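You operate a simulated robot arm through the tools that you are given. There is no shell and no other tool. Be economical: measure what you need, move in short steps, check, and stop when the job is done.

Carry out the task below with a simulated two-armed robot. There is one attempt and no reset: what you move stays moved.

Task
Pick up the carton tube from the top of the bench by the tall stack with one hand, pass it to the other hand and put it on the top of the load on the turntable. Set down upright: carton tube.

It is judged by the outcome, as a careful person would: the job done as asked, and still so three seconds after it is handed in. It fails if anything else is knocked over, pushed out of place, dropped, spilled or broken.

Robot
Two 7-joint arms with two-finger grippers on one trunk, on a base that drives. Base frame: it is fixed to the floor where the robot stands at the start and does not move with it; the origin is under the middle of the robot, x ahead of it, y to its left, z up. Lengths are in mm, angles in degrees, forces in N, time in s.
The left shoulder is at the start at [78, 151, 913], the right one opposite. With the tool pointing down near the work surface each hand reaches from about 240 to 780 mm from the robot's upright axis, wherever it stands, measured 20 degrees to its own side. Places, roughly: top of the load on the turntable [1100, -1700, 800]. Payload 2.54 kg a hand.
Tool frame (each hand has its own): the origin (TCP) lies between the finger pads and is the grasp point; the fingertips stand 30 mm ahead of it; z points along the fingers, y is the line along which they close. Largest opening 116 mm; the body of the gripper starts 95 mm behind the TCP.
Orientation is told as [roll, pitch, yaw] about the base's x, y, z axes, in that order, counted from this pose: with the fingers straight down and closing along the base's y, the tool's x points along the base's -x, its y along +y and its z along -z.

Tools
- The arms move only by the tool arm_command. It takes "left_rows", "right_rows" or both (then of equal length, played together; a hand with none holds still); each is one flat list of numbers, 7 for each row, row after row: the gripper command, from -1 (shut) to 1 (fully open), values between in proportion, then the shift along the tool's x, y, z in units of 25 mm (1.0 is 25 mm), then the turn, a rotation vector about the tool's x, y, z in units of 5 degrees (1.0 is 5 degrees). In form: [gripper, x, y, z, rx, ry, rz, gripper, x, y, z, rx, ry, rz, ...]. A call has 1 to 10 rows; each row shifts and turns the commanded pose from where the row before left it, along the tool's axes as they then stand. A call with a number of a shift or a turn outside -1 to 1 is refused whole. A row lasts 0.2 s, in which the tool goes at most 50 mm and 8.6 degrees; a call with a longer step from one row to the next is refused whole, and so is a gripper value outside its range. Where a pose cannot be reached the arm comes as near as it can. A force on the tool above 40 N (or 10 N above the force at the start of the call, whichever is more), or a blocked arm, ends the call early, and 0.2 s more pass. Each finger travels about 72 mm/s and halts on what it meets, pressing with about 31 N; the grip force reading is that of the motor and also rises with nothing between the fingers. The clock runs only during rows and for 0.2 s after the last one: add rows that do not move to give the fingers time. The reply holds the time, the measured pose of the TCP, the force on the tool along the base axes, the opening and the grip force, in the units named above and with some noise, with the torque about the TCP (base axes, N m) and any sound that the robot's microphone picked up.
- Cameras (640 x 400 px; columns grow to the right, rows downward): "scene" is now at [162.4, 18.6, 1070.2]; the picture's right is [0.18, -0.98, 0.00], its down [-0.21, -0.04, -0.98] and it looks along [0.96, 0.18, -0.21] (base axes); focal length 214 px, centre (320, 200). "left" rides on the left gripper at [69, 15, -122] in its tool frame; the picture's right is [-0.22, 0.98, 0.00], its down [-0.83, -0.18, -0.53] and it looks along [-0.52, -0.12, 0.85] (tool axes); focal length 251 px, centre (320, 200). "right" rides on the right gripper at [69, -15, -122] in its tool frame; the picture's right is [0.21, 0.98, 0.00], its down [-0.83, 0.18, -0.53] and it looks along [-0.52, 0.11, 0.85] (tool axes); focal length 251 px, centre (320, 200). There is no depth. A picture from a camera that has moved, and an enlarged one, comes with that camera's place and axes in the base frame and with its lens.
- capture(camera): a new picture of that camera. No time passes.
- move_column(by): slides the trunk up (or, below 0, down) by that many mm; the arms and the scene camera ride with it, the base frame stays. It gives what a move gives, with no picture.
- drive_base(legs): drives the robot by 1 to 6 legs, each [ahead, left, turn to the left] in mm, mm and degrees, along the robot's own axes; the way and the turn of a leg run together, so that a leg with both is an arc; at most 1500 mm and 180 degrees a leg. The arms and the cameras ride along, it lands a little off, and it stops where it bumps. It gives what a move gives.
- turn_head(pan, tilt): turns the head with the scene camera to pan (to the left, within 80 degrees either way) and tilt (down, from -29 to 69), counted from straight ahead of the robot. It gives what a move gives.
- enlarge(camera, box): a new picture of the part [left, top, right, bottom] of that camera's present view, enlarged. No time passes.
- sign_off(): hands the job in; it is judged then, once.

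Go step by step. Nothing tells you exact positions but the pictures and the camera data: compare them with the known pose of the tool, close in by small moves and look again before you grip or let go. The budget is 120 turns and 92 pictures, counting those below and the enlarged ones. Unless the task says otherwise, let go and move clear before handing in, and close with one line.

The tools are called as name(argument=value, ...) on one line, values as JSON. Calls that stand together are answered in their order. arm_command: Moves the arms, as the interface text tells. Its arguments: {"type":"object","properties":{"left_rows":{"type":"array","items":{"type":"number"}},"right_rows":{"type":"array","items":{"type":"number"}}},"required":[]} The other tools are called the same way: move_column (by) slides the trunk up or down; drive_base (legs) drives the base; turn_head (pan, tilt) turns the head that bears the scene camera; capture (camera) takes a picture; enlarge (camera, box) takes an enlarged picture of a part of a camera's view; sign_off () hands the job in.

At the start:

```text
time: 0.0
left_ee_pos: [392.4, 280.3, 1031.8]
left_tcp_rot: [0.0, 0.0, 0.0]
left_wrist_force: [-0.5, 0.7, -0.1]
left_moment: [-0.01, -0.01, -0.02]
left_gripper_width: 116.1
left_gripper_force: 0.1
right_ee_pos: [322.0, -89.5, 1022.9]
right_tcp_rot: [0.1, 0.1, 0.0]
right_wrist_force: [-0.9, -0.3, 0.2]
right_moment: [-0.03, -0.01, 0.01]
right_gripper_width: 116.0
right_gripper_force: 0.0
trunk travel left (down, up): [-150.0, 139.0]
robot x, y, heading: [0.4, 0.4, 0.0]
head pan, tilt: [10.3, 12.2]
```

scene: 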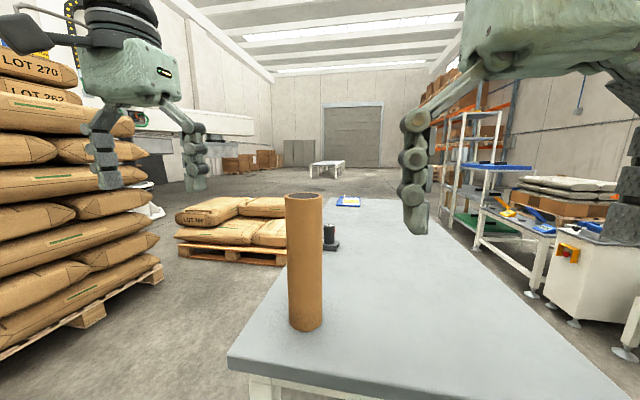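
right: 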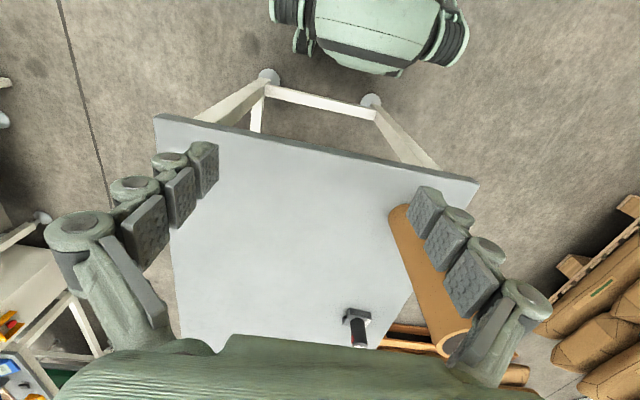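
left: 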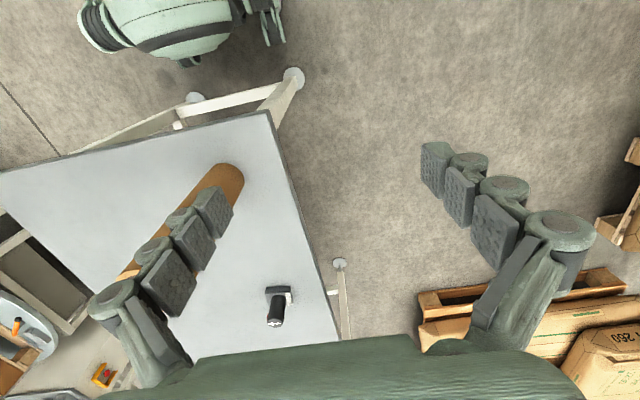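

The carton tube stands near the front left corner of the bench at about (512, 110). It is roughly 66 mm across and reaches from z 748 to 996. I'll look towards the turntable before planning.

turn_head(pan=-57, tilt=12)

capture(camera="scene")

```text
time: 1.4
left_ee_pos: [392.0, 280.3, 1032.2]
left_tcp_rot: [0.0, 0.0, 0.1]
left_wrist_force: [1.2, -0.1, -0.3]
left_moment: [0.01, 0.0, 0.0]
left_gripper_width: 116.0
left_gripper_force: 0.0
right_ee_pos: [320.3, -89.2, 1023.4]
right_tcp_rot: [0.1, 0.1, -0.1]
right_wrist_force: [-0.7, -0.1, 0.2]
right_moment: [0.0, 0.0, 0.0]
right_gripper_width: 116.4
right_gripper_force: 0.0
trunk travel left (down, up): [-150.0, 139.0]
robot x, y, heading: [1.9, -0.4, -0.1]
head pan, tilt: [-57.0, 12.0]
```

```text
88 pictures are left
camera scene: at [121.5, -76.3, 1070.5], right [-0.84, -0.55, 0.0], down [-0.11, 0.17, -0.98], along [0.53, -0.82, -0.21], focal length 214 px, centre (320, 200)
```

scene: 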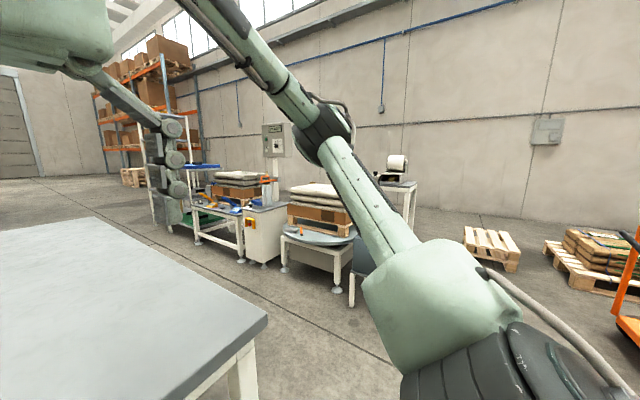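

enlarge(camera="scene", box=[160, 110, 440, 310])

```text
2.00 times, centred on (300, 210) of scene
camera zoom: at [121.5, -76.3, 1070.5], right [-0.84, -0.55, 0.0], down [-0.11, 0.17, -0.98], along [0.53, -0.82, -0.21], focal length 429 px, centre (360, 180)
```

zoom: 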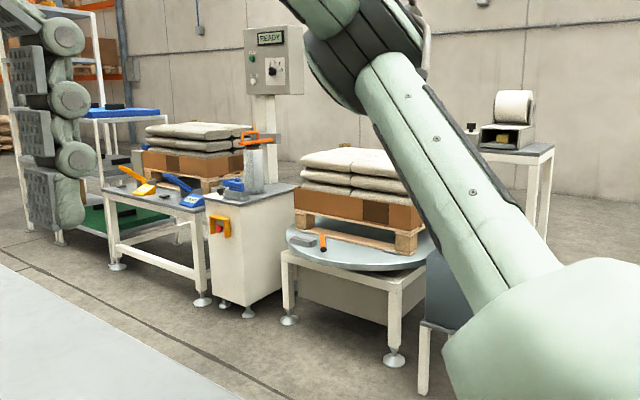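

The turntable load has stacked sacks on top, so the tube must stand on those. My plan is for the left hand to grip the tube low from its left front, and the right hand to take it from above. First I'll rotate the left hand in place.

arm_command(left_rows=[1, 0, 0, 0, 0, -1, 0, 1, 0, 0, 0, 0, -1, 0, 1, 0, 0, 0, 0, -1, 0, 1, 0, 0, 0, 0, -1, 0, 1, 0, 0, 0, 0, -1, 0, 1, 0, 0, 0, 0, -1, 0, 1, 0, 0, 0, 0, -1, 0, 1, 0, 0, 0, 0, -1, 0, 1, 0, 0, 0, 0, -1, 0, 1, 0, 0, 0, 0, -1, 0])

arm_command(left_rows=[1, 0, 0, 0, 0.766, 0, 0.643, 1, 0, 0, 0, 0.766, 0, 0.643, 1, 0, 0, 0, 0.766, 0, 0.643, 1, 0, 0, 0, 0.766, 0, 0.643, 1, 0, 0, 0, 0.766, 0, 0.643, 1, 0, 0, 0, 0.766, 0, 0.643, 1, 0, 0, 0, 0.766, 0, 0.643, 1, 0, 0, 0, 0.766, 0, 0.643, 1, 0, 0, 0, 0.766, 0, 0.643, 1, 0, 0, 0, 0, 0, 0])

turn_head(pan=10, tilt=25)

capture(camera="scene")

capture(camera="left")

```text
time: 3.6
left_ee_pos: [391.8, 280.7, 1032.1]
left_tcp_rot: [0.0, -50.1, 0.1]
left_wrist_force: [-0.4, 0.1, 0.5]
left_moment: [-0.02, -0.01, -0.03]
left_gripper_width: 115.9
left_gripper_force: 0.1
right_ee_pos: [320.8, -90.3, 1023.7]
right_tcp_rot: [0.2, 0.1, 0.1]
right_wrist_force: [1.2, -0.2, -0.6]
right_moment: [0.01, 0.04, -0.01]
right_gripper_width: 116.3
right_gripper_force: 0.0
trunk travel left (down, up): [-150.0, 139.0]
robot x, y, heading: [1.2, 3.1, 0.1]
head pan, tilt: [-57.0, 12.0]
```

```text
time: 5.8
left_ee_pos: [390.7, 279.9, 1031.1]
left_tcp_rot: [0.0, -50.1, -44.9]
left_wrist_force: [-0.5, 0.4, -0.1]
left_moment: [0.01, 0.0, -0.04]
left_gripper_width: 115.9
left_gripper_force: 0.1
right_ee_pos: [321.4, -89.8, 1023.3]
right_tcp_rot: [0.1, 0.1, 0.0]
right_wrist_force: [0.5, 0.0, -0.6]
right_moment: [-0.02, 0.0, -0.02]
right_gripper_width: 116.0
right_gripper_force: 0.0
trunk travel left (down, up): [-150.0, 139.0]
robot x, y, heading: [-2.1, 0.6, -0.1]
head pan, tilt: [-57.0, 12.0]
```

```text
time: 7.2
left_ee_pos: [390.7, 281.2, 1032.7]
left_tcp_rot: [0.0, -50.0, -44.9]
left_wrist_force: [0.3, -0.2, 0.3]
left_moment: [0.03, -0.01, 0.02]
left_gripper_width: 115.7
left_gripper_force: 0.2
right_ee_pos: [321.2, -89.9, 1023.2]
right_tcp_rot: [0.0, 0.1, 0.1]
right_wrist_force: [1.1, 0.3, -0.3]
right_moment: [-0.1, 0.17, -0.06]
right_gripper_width: 116.0
right_gripper_force: 0.0
trunk travel left (down, up): [-150.0, 139.0]
robot x, y, heading: [-0.5, 4.0, -0.0]
head pan, tilt: [10.0, 25.0]
```

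```text
86 pictures are left
camera scene: at [161.5, 17.5, 1049.6], right [0.17, -0.99, 0.0], down [-0.41, -0.07, -0.91], along [0.89, 0.15, -0.42], focal length 214 px, centre (320, 200)
```

scene: 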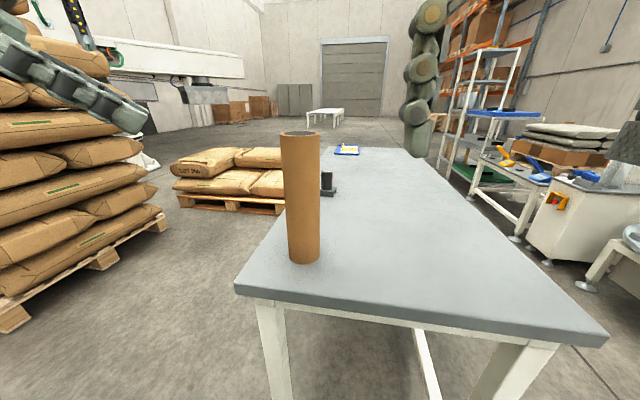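

```text
85 pictures are left
camera left: at [302.9, 387.9, 1055.7], right [0.79, 0.59, 0.16], down [-0.04, -0.21, 0.98], along [0.62, -0.78, -0.14], focal length 251 px, centre (320, 200)
```

left: 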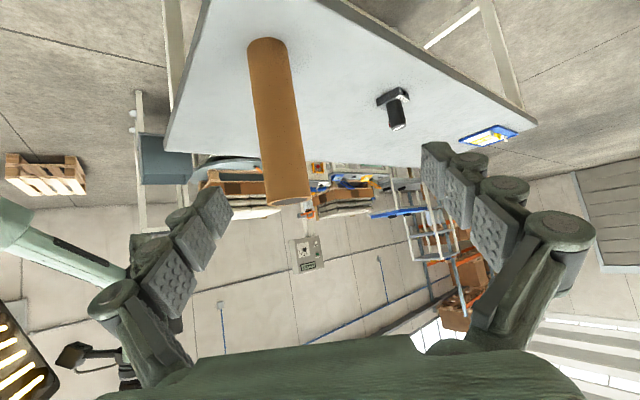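

The left camera puts the tube about 72 mm to the tool's −y side and about 260 mm ahead along the tool axis. I'll shift sideways, go part of the way in and look again.

arm_command(left_rows=[1, 0, -0.95, 0, 0, 0, 0, 1, 0, -0.95, 0, 0, 0, 0, 1, 0, -0.95, 0, 0, 0, 0, 1, 0, 0, 1, 0, 0, 0, 1, 0, 0, 1, 0, 0, 0, 1, 0, 0, 1, 0, 0, 0, 1, 0, 0, 0, 0, 0, 0])

capture(camera="left")

capture(camera="scene")

```text
time: 8.8
left_ee_pos: [383.5, 188.6, 984.3]
left_tcp_rot: [0.0, -50.0, -44.9]
left_wrist_force: [0.3, -0.2, -0.1]
left_moment: [0.0, 0.03, 0.0]
left_gripper_width: 115.6
left_gripper_force: 0.1
right_ee_pos: [320.7, -89.8, 1023.1]
right_tcp_rot: [0.1, 0.1, 0.0]
right_wrist_force: [1.6, 1.2, -0.8]
right_moment: [-0.04, 0.29, -0.02]
right_gripper_width: 116.0
right_gripper_force: 0.1
trunk travel left (down, up): [-150.0, 139.0]
robot x, y, heading: [2.4, 1.3, 0.0]
head pan, tilt: [10.0, 25.0]
```

```text
84 pictures are left
camera left: at [294.3, 296.3, 1007.6], right [0.79, 0.59, 0.16], down [-0.04, -0.21, 0.98], along [0.62, -0.78, -0.14], focal length 251 px, centre (320, 200)
```

left: 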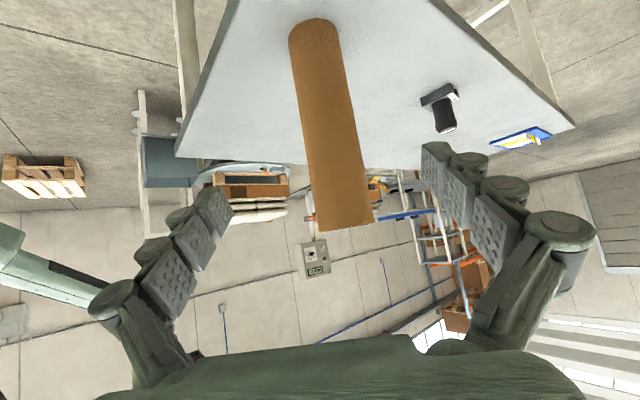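

```text
83 pictures are left
camera scene: at [161.6, 17.5, 1049.7], right [0.17, -0.99, 0.0], down [-0.41, -0.07, -0.91], along [0.89, 0.15, -0.42], focal length 214 px, centre (320, 200)
```

scene: 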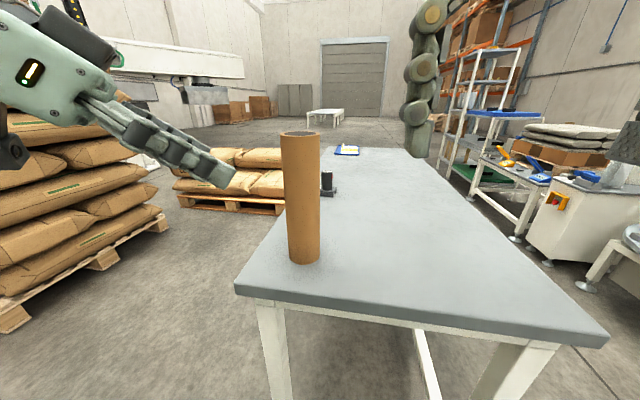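

The tube is now nearly centred, about 6 mm towards +y, with around 190 mm left to go. I'll continue in.

arm_command(left_rows=[1, 0, 0.24, 0.8, 0, 0, 0, 1, 0, 0, 0.9, 0, 0, 0, 1, 0, 0, 0.9, 0, 0, 0, 1, 0, 0, 0.9, 0, 0, 0, 1, 0, 0, 0.9, 0, 0, 0, 1, 0, 0, 0, 0, 0, 0])

capture(camera="left")

capture(camera="scene")

```text
time: 10.2
left_ee_pos: [444.5, 135.6, 914.4]
left_tcp_rot: [0.0, -49.9, -44.8]
left_wrist_force: [-0.6, -0.1, 0.0]
left_moment: [-0.01, 0.01, -0.01]
left_gripper_width: 116.3
left_gripper_force: 0.0
right_ee_pos: [321.0, -89.2, 1023.4]
right_tcp_rot: [0.1, 0.1, 0.0]
right_wrist_force: [2.5, -0.3, 0.2]
right_moment: [-0.04, 0.23, -0.01]
right_gripper_width: 115.5
right_gripper_force: 0.1
trunk travel left (down, up): [-150.0, 139.0]
robot x, y, heading: [4.7, -5.3, 0.0]
head pan, tilt: [10.0, 25.0]
```

```text
82 pictures are left
camera left: at [355.5, 242.4, 937.2], right [0.79, 0.59, 0.16], down [-0.04, -0.21, 0.98], along [0.62, -0.78, -0.14], focal length 251 px, centre (320, 200)
```

left: 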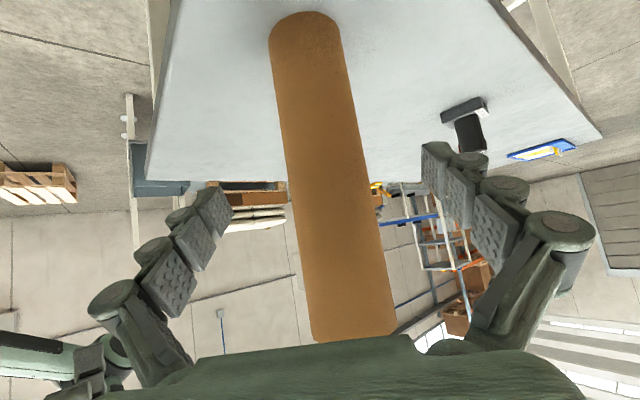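

```text
81 pictures are left
camera scene: at [161.6, 17.6, 1049.7], right [0.17, -0.99, 0.0], down [-0.41, -0.07, -0.91], along [0.89, 0.15, -0.42], focal length 214 px, centre (320, 200)
```

scene: 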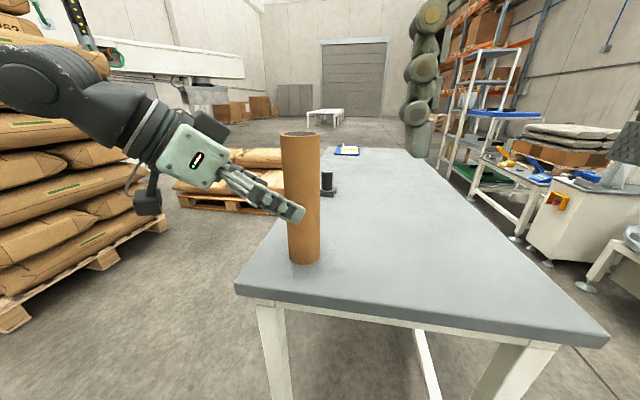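

The tube is centred between the fingers, with about 95 mm to go. I'll advance 85 mm and check.

arm_command(left_rows=[1, 0, 0, 0.85, 0, 0, 0, 1, 0, 0, 0.85, 0, 0, 0, 1, 0, 0, 0.85, 0, 0, 0, 1, 0, 0, 0.85, 0, 0, 0, 1, 0, 0, 0, 0, 0, 0])

capture(camera="left")

capture(camera="scene")

```text
time: 11.4
left_ee_pos: [491.0, 87.8, 858.1]
left_tcp_rot: [0.0, -50.0, -44.9]
left_wrist_force: [1.5, -1.3, -0.7]
left_moment: [-0.06, 0.0, -0.01]
left_gripper_width: 116.1
left_gripper_force: 0.0
right_ee_pos: [321.4, -89.1, 1022.7]
right_tcp_rot: [0.0, 0.0, 0.1]
right_wrist_force: [1.7, -0.2, 0.2]
right_moment: [0.01, 0.25, 0.04]
right_gripper_width: 115.9
right_gripper_force: 0.1
trunk travel left (down, up): [-150.0, 139.0]
robot x, y, heading: [-2.7, 2.6, 0.1]
head pan, tilt: [10.0, 25.0]
```

```text
80 pictures are left
camera left: at [402.7, 195.7, 881.0], right [0.79, 0.59, 0.16], down [-0.04, -0.21, 0.98], along [0.62, -0.78, -0.14], focal length 251 px, centre (320, 200)
```

left: 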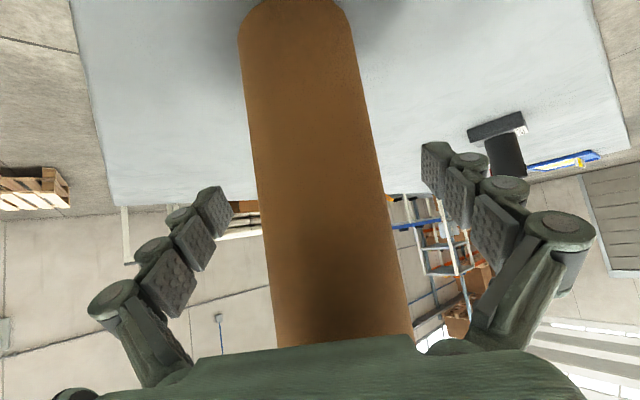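

```text
79 pictures are left
camera scene: at [161.6, 17.6, 1049.8], right [0.17, -0.99, 0.0], down [-0.41, -0.07, -0.91], along [0.89, 0.15, -0.42], focal length 214 px, centre (320, 200)
```

scene: 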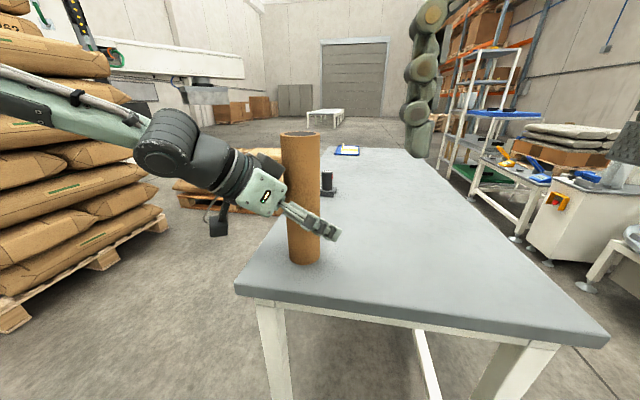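

The tube's axis is at the TCP and centred between the pads. Closing the left gripper.

arm_command(left_rows=[0.3, 0, 0, 0, 0, 0, 0, 0, 0, 0, 0, 0, 0, 0, -1, 0, 0, 0, 0, 0, 0, -1, 0, 0, 0, 0, 0, 0, -1, 0, 0, 0, 0, 0, 0, -1, 0, 0, 0, 0, 0, 0])

capture(camera="left")

```text
time: 12.8
left_ee_pos: [490.7, 88.4, 857.4]
left_tcp_rot: [0.0, -50.1, -44.9]
left_wrist_force: [0.7, 1.3, 1.2]
left_moment: [0.09, -0.03, 0.0]
left_gripper_width: 56.4
left_gripper_force: 30.7
right_ee_pos: [321.3, -89.5, 1022.9]
right_tcp_rot: [0.1, 0.1, 0.0]
right_wrist_force: [1.4, 0.5, -0.8]
right_moment: [-0.03, 0.23, 0.01]
right_gripper_width: 115.9
right_gripper_force: 0.1
trunk travel left (down, up): [-150.0, 139.0]
robot x, y, heading: [-0.2, 2.7, 0.0]
head pan, tilt: [10.0, 25.0]
```

```text
78 pictures are left
camera left: at [402.6, 195.9, 881.4], right [0.79, 0.59, 0.16], down [-0.04, -0.21, 0.98], along [0.62, -0.78, -0.14], focal length 251 px, centre (320, 200)
```

left: 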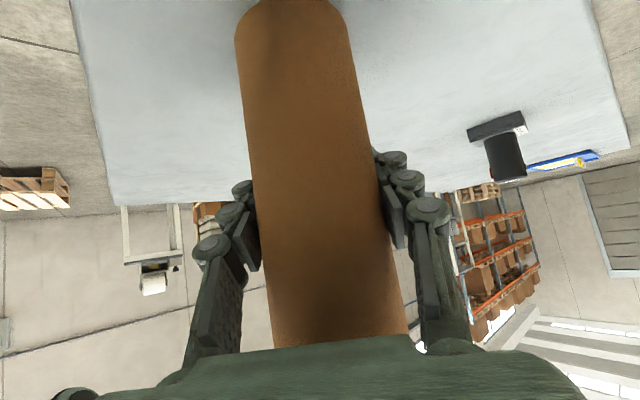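

The left hand holds the tube at an opening of 56 mm. Lifting straight up 60 mm.

arm_command(left_rows=[-1, -0.3, 0, -0.257, 0, 0, 0, -1, -0.46, 0, -0.386, 0, 0, 0, -1, -0.46, 0, -0.386, 0, 0, 0, -1, -0.46, 0, -0.386, 0, 0, 0, -1, -0.2, 0, -0.17, 0, 0, 0, -1, 0, 0, 0, 0, 0, 0])

capture(camera="scene")

capture(camera="right")

capture(camera="left")

```text
time: 14.2
left_ee_pos: [491.1, 87.9, 919.6]
left_tcp_rot: [0.0, -50.0, -45.0]
left_wrist_force: [-0.6, 0.7, -1.0]
left_moment: [-0.03, -0.03, 0.0]
left_gripper_width: 56.5
left_gripper_force: 31.1
right_ee_pos: [321.8, -90.3, 1024.1]
right_tcp_rot: [0.1, 0.1, 0.0]
right_wrist_force: [1.6, 0.3, -0.6]
right_moment: [-0.06, 0.12, -0.03]
right_gripper_width: 116.0
right_gripper_force: 0.1
trunk travel left (down, up): [-150.0, 139.0]
robot x, y, heading: [1.0, 0.1, -0.1]
head pan, tilt: [10.0, 25.0]
```

```text
77 pictures are left
camera scene: at [161.6, 17.6, 1049.8], right [0.17, -0.99, 0.0], down [-0.41, -0.07, -0.91], along [0.89, 0.15, -0.42], focal length 214 px, centre (320, 200)
```

scene: 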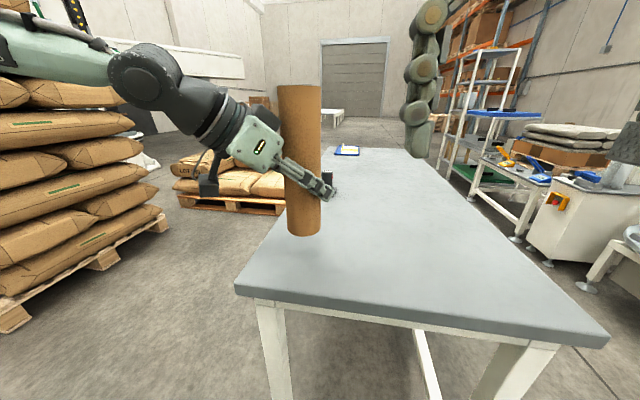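

```text
76 pictures are left
camera right: at [252.2, -105.2, 1145.6], right [-0.21, 0.98, 0.0], down [0.83, 0.18, 0.53], along [0.52, 0.12, -0.85], focal length 251 px, centre (320, 200)
```

right: 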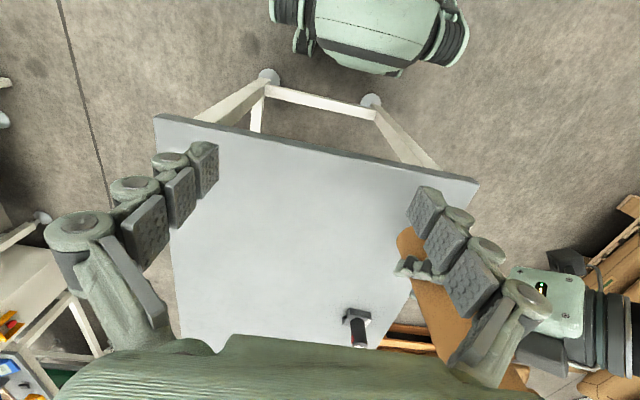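

```text
75 pictures are left
camera left: at [402.7, 196.1, 943.4], right [0.79, 0.59, 0.16], down [-0.04, -0.21, 0.98], along [0.62, -0.78, -0.14], focal length 251 px, centre (320, 200)
```

left: 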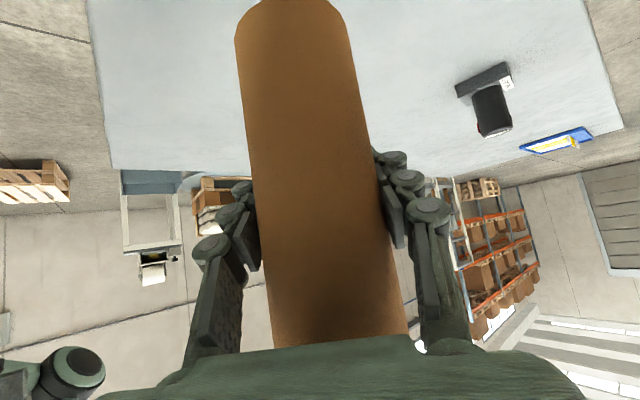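

The tube is lifted and still upright. Next I'll yaw the right hand by −40° so its fingers straddle the tube clear of the left hand, raising it at the same time.

arm_command(right_rows=[1, 0, 0, -1, 0, 0, 1, 1, 0, 0, -1, 0, 0, 1, 1, 0, 0, -1, 0, 0, 1, 1, 0, 0, -1, 0, 0, 1, 1, 0, 0, -0.2, 0, 0, 1, 1, 0, 0, 0, 0, 0, 1, 1, 0, 0, 0, 0, 0, 1, 1, 0, 0, 0, 0, 0, 1, 1, 0, 0, 0, 0, 0, 0])

capture(camera="right")

```text
time: 16.2
left_ee_pos: [492.4, 87.3, 918.6]
left_tcp_rot: [0.0, -50.0, -44.8]
left_wrist_force: [1.3, 0.0, -0.8]
left_moment: [-0.01, 0.0, -0.02]
left_gripper_width: 56.4
left_gripper_force: 31.0
right_ee_pos: [320.6, -90.2, 1127.4]
right_tcp_rot: [0.1, 0.2, -40.1]
right_wrist_force: [-1.0, -0.1, 0.1]
right_moment: [0.0, -0.02, 0.0]
right_gripper_width: 115.8
right_gripper_force: 0.1
trunk travel left (down, up): [-150.0, 139.0]
robot x, y, heading: [1.7, 0.1, -0.1]
head pan, tilt: [10.0, 25.0]
```

```text
74 pictures are left
camera right: at [258.2, -57.7, 1250.7], right [0.46, 0.89, 0.0], down [0.75, -0.39, 0.53], along [0.47, -0.25, -0.85], focal length 251 px, centre (320, 200)
```

right: 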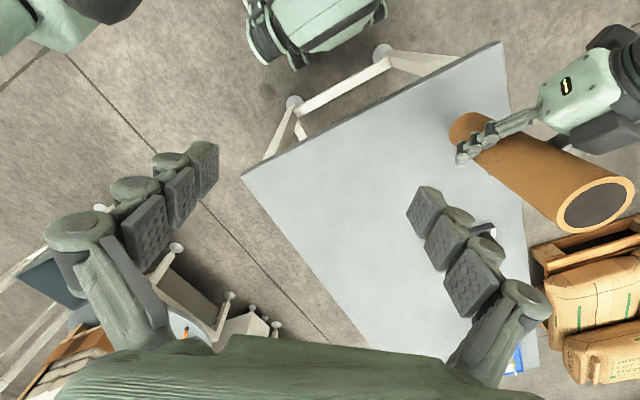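

The right camera puts the tube top about 248 mm along the right tool's +y and 63 mm below its TCP. I'll move sideways at this height and look again.

arm_command(right_rows=[1, 0, 1, 0, 0, 0, 0, 1, 0, 1, 0, 0, 0, 0, 1, 0, 1, 0, 0, 0, 0, 1, 0, 1, 0, 0, 0, 0, 1, 0, 1, 0, 0, 0, 0, 1, 0, 1, 0, 0, 0, 0, 1, 0, 1, 0, 0, 0, 0, 1, 0, 0, 0, 0, 0, 0])

capture(camera="right")

capture(camera="scene")

```text
time: 18.0
left_ee_pos: [491.1, 88.2, 919.3]
left_tcp_rot: [0.0, -50.0, -44.9]
left_wrist_force: [-0.3, -0.1, -1.8]
left_moment: [-0.03, 0.01, -0.01]
left_gripper_width: 56.4
left_gripper_force: 31.4
right_ee_pos: [432.9, 43.9, 1127.3]
right_tcp_rot: [0.2, 0.1, -40.0]
right_wrist_force: [0.5, -0.5, -0.1]
right_moment: [-0.03, 0.01, 0.0]
right_gripper_width: 115.6
right_gripper_force: 0.1
trunk travel left (down, up): [-150.0, 139.0]
robot x, y, heading: [0.4, 0.1, -0.1]
head pan, tilt: [10.0, 25.0]
```

```text
73 pictures are left
camera right: at [371.4, 76.7, 1250.4], right [0.46, 0.89, 0.0], down [0.75, -0.39, 0.53], along [0.47, -0.25, -0.85], focal length 251 px, centre (320, 200)
```

right: 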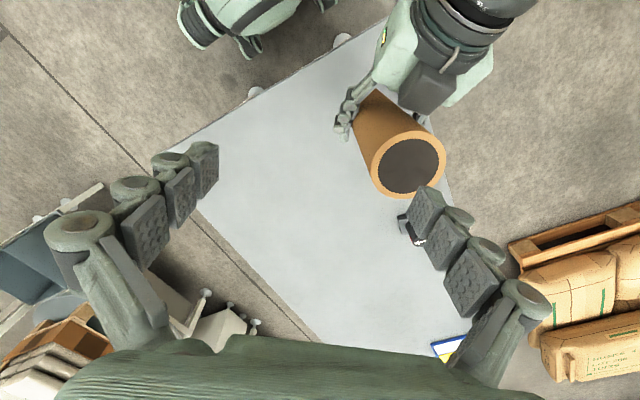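

```text
72 pictures are left
camera scene: at [161.5, 17.9, 1049.4], right [0.17, -0.98, 0.0], down [-0.42, -0.07, -0.91], along [0.89, 0.16, -0.42], focal length 214 px, centre (320, 200)
```

scene: 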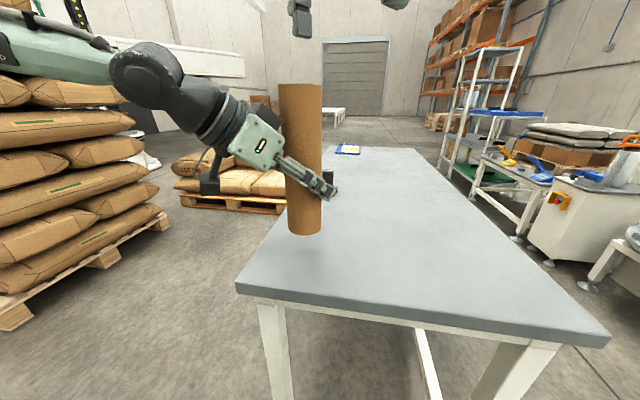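

The tube top is now about 73 mm further along +y, 3 mm along +x and 65 mm below. I'll centre over it and check.

arm_command(right_rows=[1, 0.12, 1, 0, 0, 0, 0, 1, 0, 1, 0, 0, 0, 0, 1, 0, 0.92, 0, 0, 0, 0, 1, 0, 0, 0, 0, 0, 0])

capture(camera="right")

```text
time: 18.9
left_ee_pos: [491.9, 87.4, 919.3]
left_tcp_rot: [-0.1, -50.1, -45.1]
left_wrist_force: [0.5, 0.0, -1.4]
left_moment: [-0.03, -0.02, 0.0]
left_gripper_width: 56.6
left_gripper_force: 31.3
right_ee_pos: [504.1, 26.7, 1168.3]
right_tcp_rot: [7.1, 6.8, -44.7]
right_wrist_force: [1.2, 1.0, -0.8]
right_moment: [-0.11, 0.02, 0.02]
right_gripper_width: 115.9
right_gripper_force: 0.0
right hand out of reach, approached as far as the arm can: row 3
trunk travel left (down, up): [-150.0, 139.0]
robot x, y, heading: [-2.0, 1.4, -0.1]
head pan, tilt: [10.0, 25.0]
stopped in row 4 (right hand): the arm was blocked; the commanded pose is now the measured one
```

```text
71 pictures are left
camera right: at [444.7, 42.0, 1294.8], right [0.54, 0.83, 0.15], down [0.71, -0.54, 0.45], along [0.45, -0.14, -0.88], focal length 251 px, centre (320, 200)
```

right: 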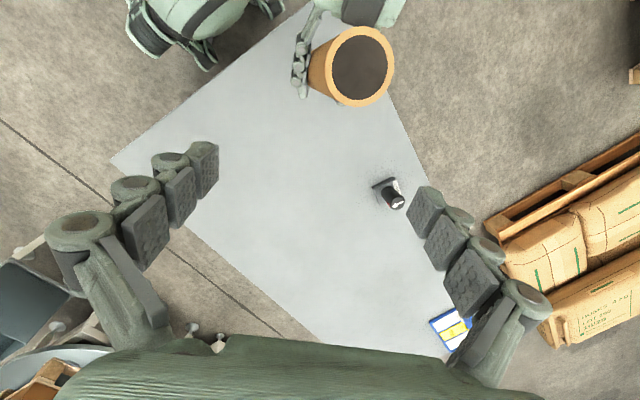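

The right arm ran out of reach there. I'll bring it back upright and closer in, then carry the tube towards it with the left hand.

arm_command(right_rows=[1, 0.42, -0.93, 0.4, 0.47, -0.47, -0.31, 1, 0.42, -0.93, 0.5, 0.47, -0.47, -0.31, 1, 0.42, -0.93, 0.5, 0.47, -0.47, -0.31, 1, 0, -0.5, 0, 0, 0, 0, 1, 0, 0, 0, 0, 0, 0])

```text
time: 20.1
left_ee_pos: [491.4, 87.3, 919.4]
left_tcp_rot: [0.0, -50.1, -45.0]
left_wrist_force: [0.0, -0.4, -1.0]
left_moment: [-0.01, 0.0, 0.0]
left_gripper_width: 56.5
left_gripper_force: 30.4
right_ee_pos: [424.9, -10.2, 1128.4]
right_tcp_rot: [0.4, -0.6, -40.4]
right_wrist_force: [-0.3, -0.3, -0.3]
right_moment: [-0.01, 0.04, 0.02]
right_gripper_width: 116.3
right_gripper_force: 0.0
trunk travel left (down, up): [-150.0, 139.0]
robot x, y, heading: [0.1, -1.2, -0.1]
head pan, tilt: [10.0, 25.0]
```

The right hand is upright again at (425, −10, 1128). I'll bring the tube about 90 mm to the right and 20 mm down.

arm_command(left_rows=[-1, -0.133, -0.622, 0.407, 0, 0, 0, -1, -0.133, -0.622, 0.407, 0, 0, 0, -1, -0.133, -0.622, 0.407, 0, 0, 0, -1, -0.133, -0.622, 0.407, 0, 0, 0, -1, -0.133, -0.622, 0.407, 0, 0, 0, -1, 0, 0, 0, 0, 0, 0])

capture(camera="right")

capture(camera="scene")

```text
time: 21.4
left_ee_pos: [471.3, -3.1, 898.9]
left_tcp_rot: [0.1, -50.1, -45.2]
left_wrist_force: [0.5, 0.3, -1.1]
left_moment: [0.01, 0.0, 0.01]
left_gripper_width: 56.6
left_gripper_force: 31.6
right_ee_pos: [425.0, -10.3, 1128.4]
right_tcp_rot: [0.4, -0.4, -40.4]
right_wrist_force: [0.2, 1.3, 0.1]
right_moment: [-0.02, 0.02, 0.0]
right_gripper_width: 116.2
right_gripper_force: 0.0
trunk travel left (down, up): [-150.0, 139.0]
robot x, y, heading: [2.0, 1.8, -0.2]
head pan, tilt: [10.0, 25.0]
```

```text
70 pictures are left
camera right: at [361.3, 22.9, 1250.0], right [0.47, 0.88, 0.0], down [0.74, -0.4, 0.54], along [0.48, -0.25, -0.84], focal length 251 px, centre (320, 200)
```

right: 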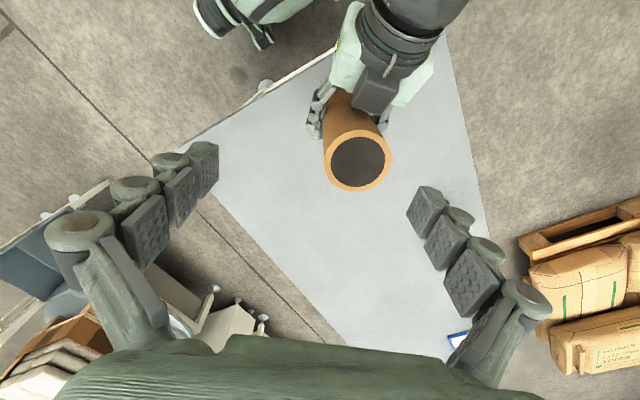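

```text
69 pictures are left
camera scene: at [161.7, 17.5, 1049.4], right [0.17, -0.98, 0.0], down [-0.42, -0.07, -0.91], along [0.89, 0.16, -0.42], focal length 214 px, centre (320, 200)
```

scene: 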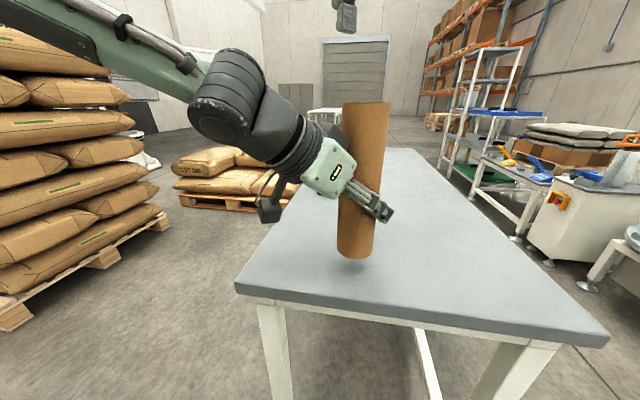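

The tube top is now about 36 mm along +y, −12 mm along x and 88 mm below the right TCP. I'll centre over it, descend a little and recheck.

arm_command(right_rows=[1, -0.24, 0.72, 0, 0, 0, 0, 1, -0.24, 0.72, 0, 0, 0, 0, 1, 0, 0, 0.7, 0, 0, 0, 1, 0, 0, 0.7, 0, 0, 0, 1, 0, 0, 0, 0, 0, 0])

capture(camera="right")

capture(camera="scene")

```text
time: 22.6
left_ee_pos: [471.0, -2.1, 899.3]
left_tcp_rot: [0.0, -50.1, -45.1]
left_wrist_force: [-0.1, -0.6, -0.8]
left_moment: [-0.04, 0.02, 0.0]
left_gripper_width: 56.1
left_gripper_force: 31.5
right_ee_pos: [457.9, 11.4, 1092.8]
right_tcp_rot: [0.5, -0.4, -40.4]
right_wrist_force: [0.9, 1.1, 0.6]
right_moment: [0.04, -0.01, 0.0]
right_gripper_width: 115.8
right_gripper_force: 0.0
trunk travel left (down, up): [-150.0, 139.0]
robot x, y, heading: [1.9, -0.1, -0.2]
head pan, tilt: [10.0, 25.0]
```

```text
68 pictures are left
camera right: at [394.4, 43.8, 1215.6], right [0.47, 0.88, 0.0], down [0.74, -0.4, 0.54], along [0.48, -0.25, -0.84], focal length 251 px, centre (320, 200)
```

right: 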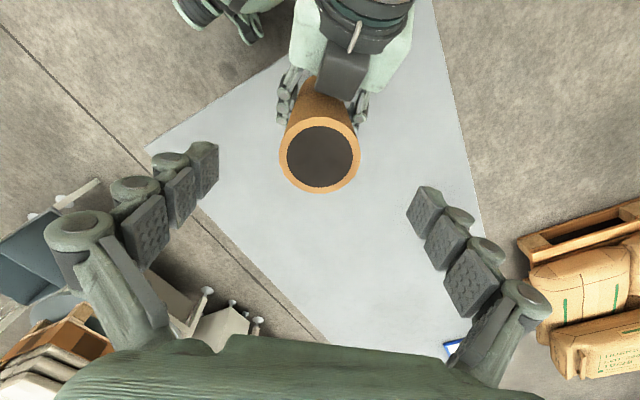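

```text
67 pictures are left
camera scene: at [161.7, 17.5, 1049.4], right [0.17, -0.98, 0.0], down [-0.42, -0.07, -0.91], along [0.89, 0.16, -0.42], focal length 214 px, centre (320, 200)
```

scene: 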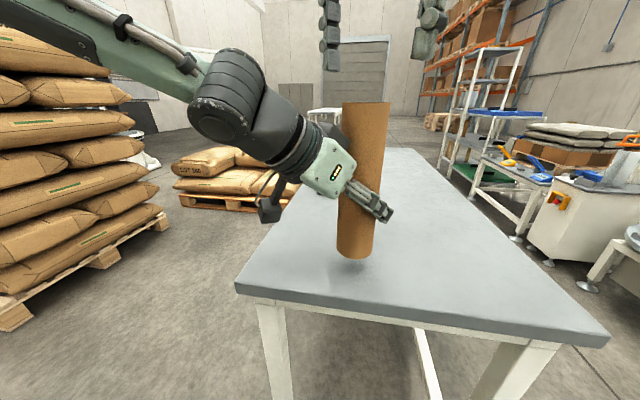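

The right hand is centred over the tube, with the top 51 mm below its TCP. Descending 84 mm.

arm_command(right_rows=[1, 0, 0, 0.8, 0, 0, 0, 1, 0, 0, 0.8, 0, 0, 0, 1, 0, 0, 0.8, 0, 0, 0, 1, 0, 0, 0.6, 0, 0, 0, 1, 0, 0, 0.36, 0, 0, 0, 1, 0, 0, 0, 0, 0, 0])

capture(camera="right")

capture(camera="scene")

```text
time: 24.1
left_ee_pos: [471.0, -1.8, 898.1]
left_tcp_rot: [0.0, -50.2, -44.9]
left_wrist_force: [0.7, 0.1, -1.0]
left_moment: [-0.02, -0.03, 0.0]
left_gripper_width: 56.4
left_gripper_force: 30.5
right_ee_pos: [460.1, 10.9, 1011.4]
right_tcp_rot: [0.4, -0.6, -40.4]
right_wrist_force: [-0.5, -0.2, -0.1]
right_moment: [-0.01, -0.02, -0.01]
right_gripper_width: 115.9
right_gripper_force: 0.2
trunk travel left (down, up): [-150.0, 139.0]
robot x, y, heading: [-0.9, 0.8, -0.2]
head pan, tilt: [10.0, 25.0]
```

```text
66 pictures are left
camera right: at [395.9, 44.3, 1132.2], right [0.47, 0.88, 0.0], down [0.74, -0.4, 0.54], along [0.48, -0.25, -0.84], focal length 251 px, centre (320, 200)
```

right: 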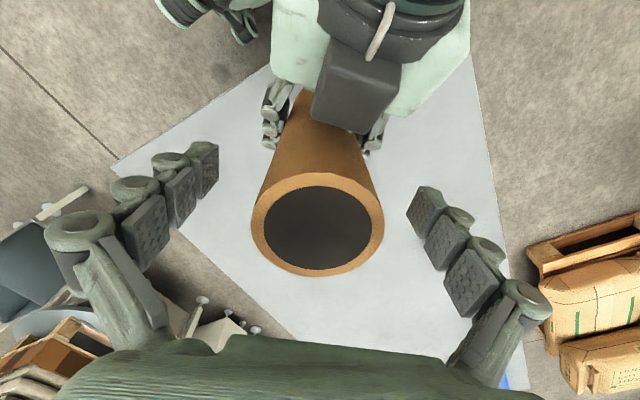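

```text
65 pictures are left
camera scene: at [161.7, 17.5, 1049.4], right [0.17, -0.98, 0.0], down [-0.42, -0.07, -0.91], along [0.89, 0.16, -0.42], focal length 214 px, centre (320, 200)
```

scene: 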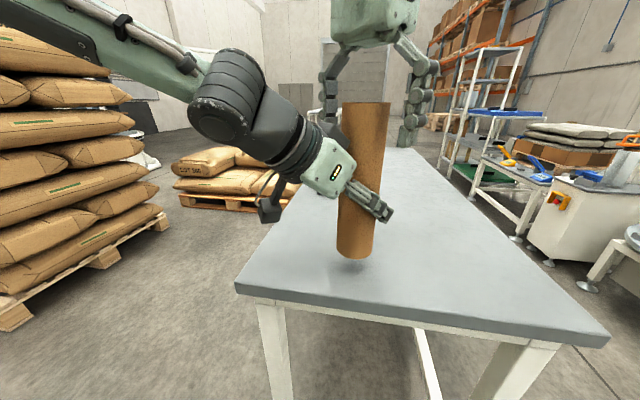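

The right hand straddles the tube, with the top about 32 mm above its TCP and well centred. Closing the right gripper.

arm_command(right_rows=[0.3, 0, 0, 0, 0, 0, 0, 0.05, 0, 0, 0, 0, 0, 0, -1, 0, 0, 0, 0, 0, 0, -1, 0, 0, 0, 0, 0, 0, -1, 0, 0, 0, 0, 0, 0, -1, 0, 0, 0, 0, 0, 0])

capture(camera="right")

capture(camera="scene")

```text
time: 25.4
left_ee_pos: [471.2, -2.0, 899.0]
left_tcp_rot: [0.0, -50.0, -45.0]
left_wrist_force: [4.6, 6.5, -3.6]
left_moment: [-0.29, 0.17, -0.07]
left_gripper_width: 56.7
left_gripper_force: 31.0
right_ee_pos: [458.8, 10.6, 1012.3]
right_tcp_rot: [0.3, -0.7, -40.4]
right_wrist_force: [-4.2, -6.7, 2.6]
right_moment: [-0.42, 0.31, -0.08]
right_gripper_width: 58.4
right_gripper_force: 30.8
trunk travel left (down, up): [-150.0, 139.0]
robot x, y, heading: [0.3, 2.2, 0.0]
head pan, tilt: [10.0, 25.0]
```

```text
64 pictures are left
camera right: at [395.8, 44.1, 1132.4], right [0.47, 0.88, 0.0], down [0.74, -0.4, 0.54], along [0.48, -0.25, -0.84], focal length 251 px, centre (320, 200)
```

right: 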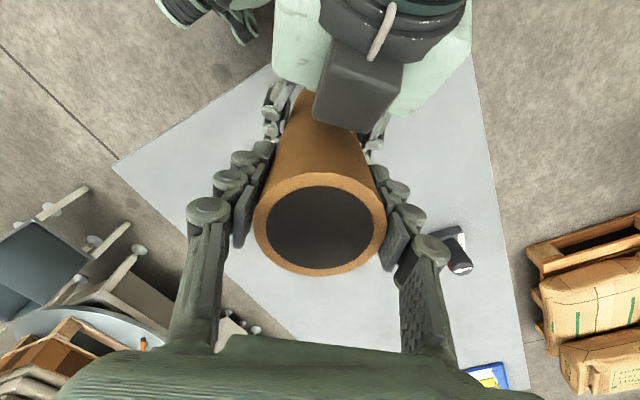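

```text
63 pictures are left
camera scene: at [161.7, 17.5, 1049.4], right [0.17, -0.98, 0.0], down [-0.42, -0.07, -0.91], along [0.89, 0.16, -0.42], focal length 214 px, centre (320, 200)
```

scene: 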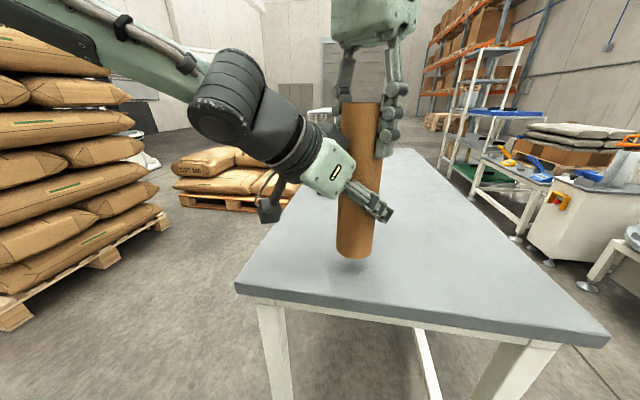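

Both hands hold the tube. I'll open the left hand fully and draw it back along its own axis.

arm_command(left_rows=[0, 0, 0, 0, 0, 0, 0, 0.5, 0, 0, 0, 0, 0, 0, 1, 0, 0, 0, 0, 0, 0, 1, 0, 0, 0, 0, 0, 0, 1, 0, 0, 0, 0, 0, 0])

capture(camera="left")

capture(camera="scene")

```text
time: 26.6
left_ee_pos: [471.3, -2.3, 898.0]
left_tcp_rot: [0.0, -50.1, -45.0]
left_wrist_force: [-0.5, -0.1, 0.9]
left_moment: [0.01, 0.0, 0.0]
left_gripper_width: 116.1
left_gripper_force: 0.0
right_ee_pos: [458.5, 10.7, 1011.1]
right_tcp_rot: [0.4, -0.6, -40.4]
right_wrist_force: [-0.7, 0.3, -1.1]
right_moment: [0.02, 0.02, 0.01]
right_gripper_width: 58.2
right_gripper_force: 31.1
trunk travel left (down, up): [-150.0, 139.0]
robot x, y, heading: [2.3, -1.3, -0.2]
head pan, tilt: [10.0, 25.0]
```

```text
62 pictures are left
camera left: at [383.1, 105.8, 922.6], right [0.79, 0.59, 0.16], down [-0.04, -0.21, 0.98], along [0.61, -0.78, -0.14], focal length 251 px, centre (320, 200)
```

left: 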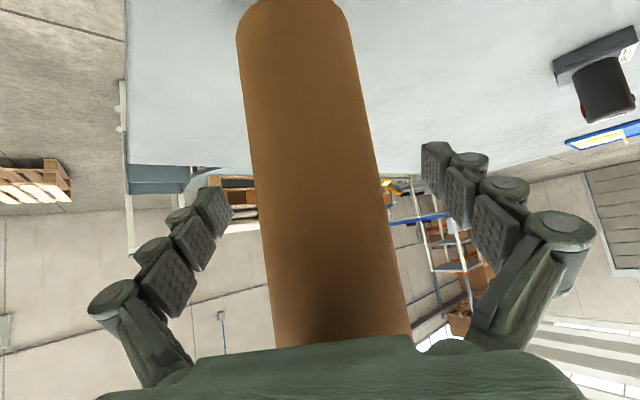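

```text
61 pictures are left
camera scene: at [161.7, 17.5, 1049.4], right [0.17, -0.98, 0.0], down [-0.42, -0.07, -0.91], along [0.89, 0.16, -0.42], focal length 214 px, centre (320, 200)
```

scene: 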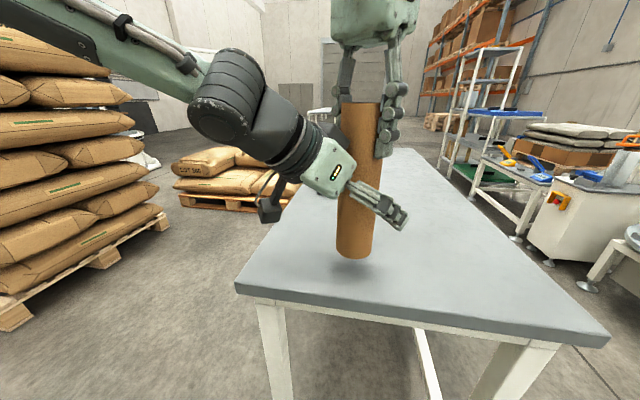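

The tube hangs free and upright in the right hand. Retracting the left hand away and to the left.

arm_command(left_rows=[1, 0.551, 0, -0.657, 0, 0, 0, 1, 0.551, 0, -0.657, 0, 0, 0, 1, 0.551, 0, -0.657, 0, 0, 0, 1, 0.551, 0, -0.657, 0, 0, 0, 1, 0.551, 0, -0.657, 0, 0, 0, 1, 0.455, 0.707, -0.542, 0, 0, 0, 1, 0.455, 0.707, -0.542, 0, 0, 0, 1, 0.455, 0.707, -0.542, 0, 0, 0, 1, 0.455, 0.707, -0.542, 0, 0, 0, 1, 0.455, 0.707, -0.542, 0, 0, 0])

capture(camera="scene")

```text
time: 28.9
left_ee_pos: [409.3, 197.6, 907.9]
left_tcp_rot: [0.1, -49.9, -45.1]
left_wrist_force: [0.1, 0.4, -1.2]
left_moment: [0.0, -0.02, 0.01]
left_gripper_width: 116.0
left_gripper_force: 0.2
left hand out of reach, approached as far as the arm can: row 4, 5
right_ee_pos: [460.5, 11.0, 1010.7]
right_tcp_rot: [0.3, -0.5, -40.5]
right_wrist_force: [-0.2, -0.3, 0.1]
right_moment: [0.03, -0.02, -0.01]
right_gripper_width: 58.5
right_gripper_force: 31.2
trunk travel left (down, up): [-150.0, 139.0]
robot x, y, heading: [-1.4, 3.1, -0.4]
head pan, tilt: [10.0, 25.0]
```

```text
60 pictures are left
camera scene: at [161.9, 17.6, 1049.4], right [0.17, -0.98, 0.0], down [-0.42, -0.07, -0.91], along [0.89, 0.16, -0.42], focal length 214 px, centre (320, 200)
```

scene: 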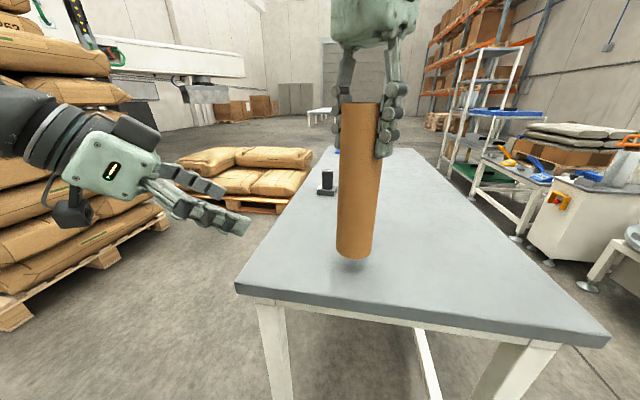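

The right hand alone now holds the tube and the left is clear. I'll raise the trunk for clearance and reach, then strafe right past the bench and turn to face the turntable.

move_column(by=100)

drive_base(legs=[[-60, 0, 0], [0, -850, 0]])

turn_head(pan=-45, tilt=20)

capture(camera="scene")

capture(camera="right")

```text
time: 30.2
left_ee_pos: [410.8, 197.4, 1007.6]
left_tcp_rot: [0.0, -49.9, -45.0]
left_wrist_force: [0.9, -0.3, -0.3]
left_moment: [-0.02, -0.02, 0.0]
left_gripper_width: 116.2
left_gripper_force: 0.0
right_ee_pos: [459.5, 11.6, 1109.0]
right_tcp_rot: [0.2, -0.5, -40.4]
right_wrist_force: [-0.7, -0.7, -0.5]
right_moment: [0.0, 0.03, 0.0]
right_gripper_width: 58.4
right_gripper_force: 31.2
trunk travel left (down, up): [-250.0, 39.0]
robot x, y, heading: [-1.5, -0.3, 0.2]
head pan, tilt: [10.0, 25.0]
```

```text
time: 39.2
left_ee_pos: [350.5, -640.6, 1008.3]
left_tcp_rot: [0.1, -50.2, -45.0]
left_wrist_force: [-0.2, -0.6, -0.7]
left_moment: [0.02, -0.03, -0.04]
left_gripper_width: 116.2
left_gripper_force: 0.1
right_ee_pos: [400.5, -827.0, 1110.9]
right_tcp_rot: [0.5, -0.6, -40.3]
right_wrist_force: [0.2, -0.7, -1.2]
right_moment: [0.02, 0.0, -0.03]
right_gripper_width: 58.6
right_gripper_force: 30.9
trunk travel left (down, up): [-250.0, 39.0]
robot x, y, heading: [-57.7, -839.0, -0.2]
head pan, tilt: [10.0, 25.0]
```

```text
time: 40.4
left_ee_pos: [350.3, -640.6, 1007.2]
left_tcp_rot: [-0.1, -50.1, -45.1]
left_wrist_force: [-0.5, -0.3, -0.5]
left_moment: [0.0, -0.03, -0.02]
left_gripper_width: 116.0
left_gripper_force: 0.1
right_ee_pos: [399.1, -826.1, 1111.6]
right_tcp_rot: [0.4, -0.4, -40.4]
right_wrist_force: [0.1, 0.7, -1.4]
right_moment: [0.02, -0.01, 0.01]
right_gripper_width: 58.3
right_gripper_force: 31.1
trunk travel left (down, up): [-250.0, 39.0]
robot x, y, heading: [-61.4, -839.3, -0.2]
head pan, tilt: [-45.0, 20.0]
```

```text
59 pictures are left
camera scene: at [77.0, -902.3, 1157.5], right [-0.71, -0.71, 0.0], down [-0.24, 0.24, -0.94], along [0.66, -0.66, -0.34], focal length 214 px, centre (320, 200)
```

scene: 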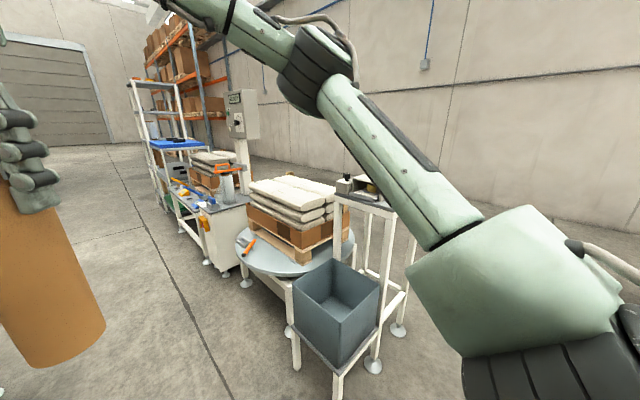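

```text
58 pictures are left
camera right: at [336.1, -793.4, 1232.3], right [0.47, 0.88, 0.0], down [0.74, -0.4, 0.54], along [0.48, -0.25, -0.84], focal length 251 px, centre (320, 200)
```

right: 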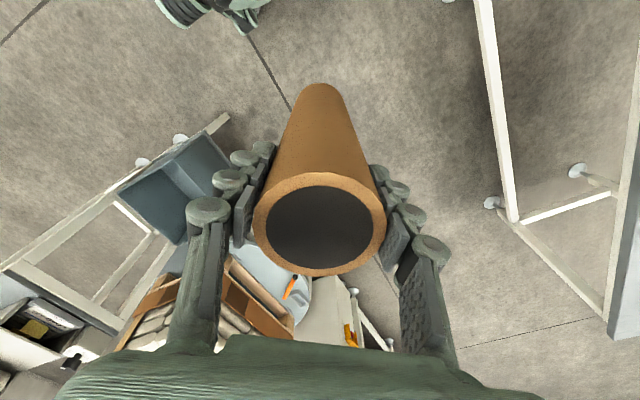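

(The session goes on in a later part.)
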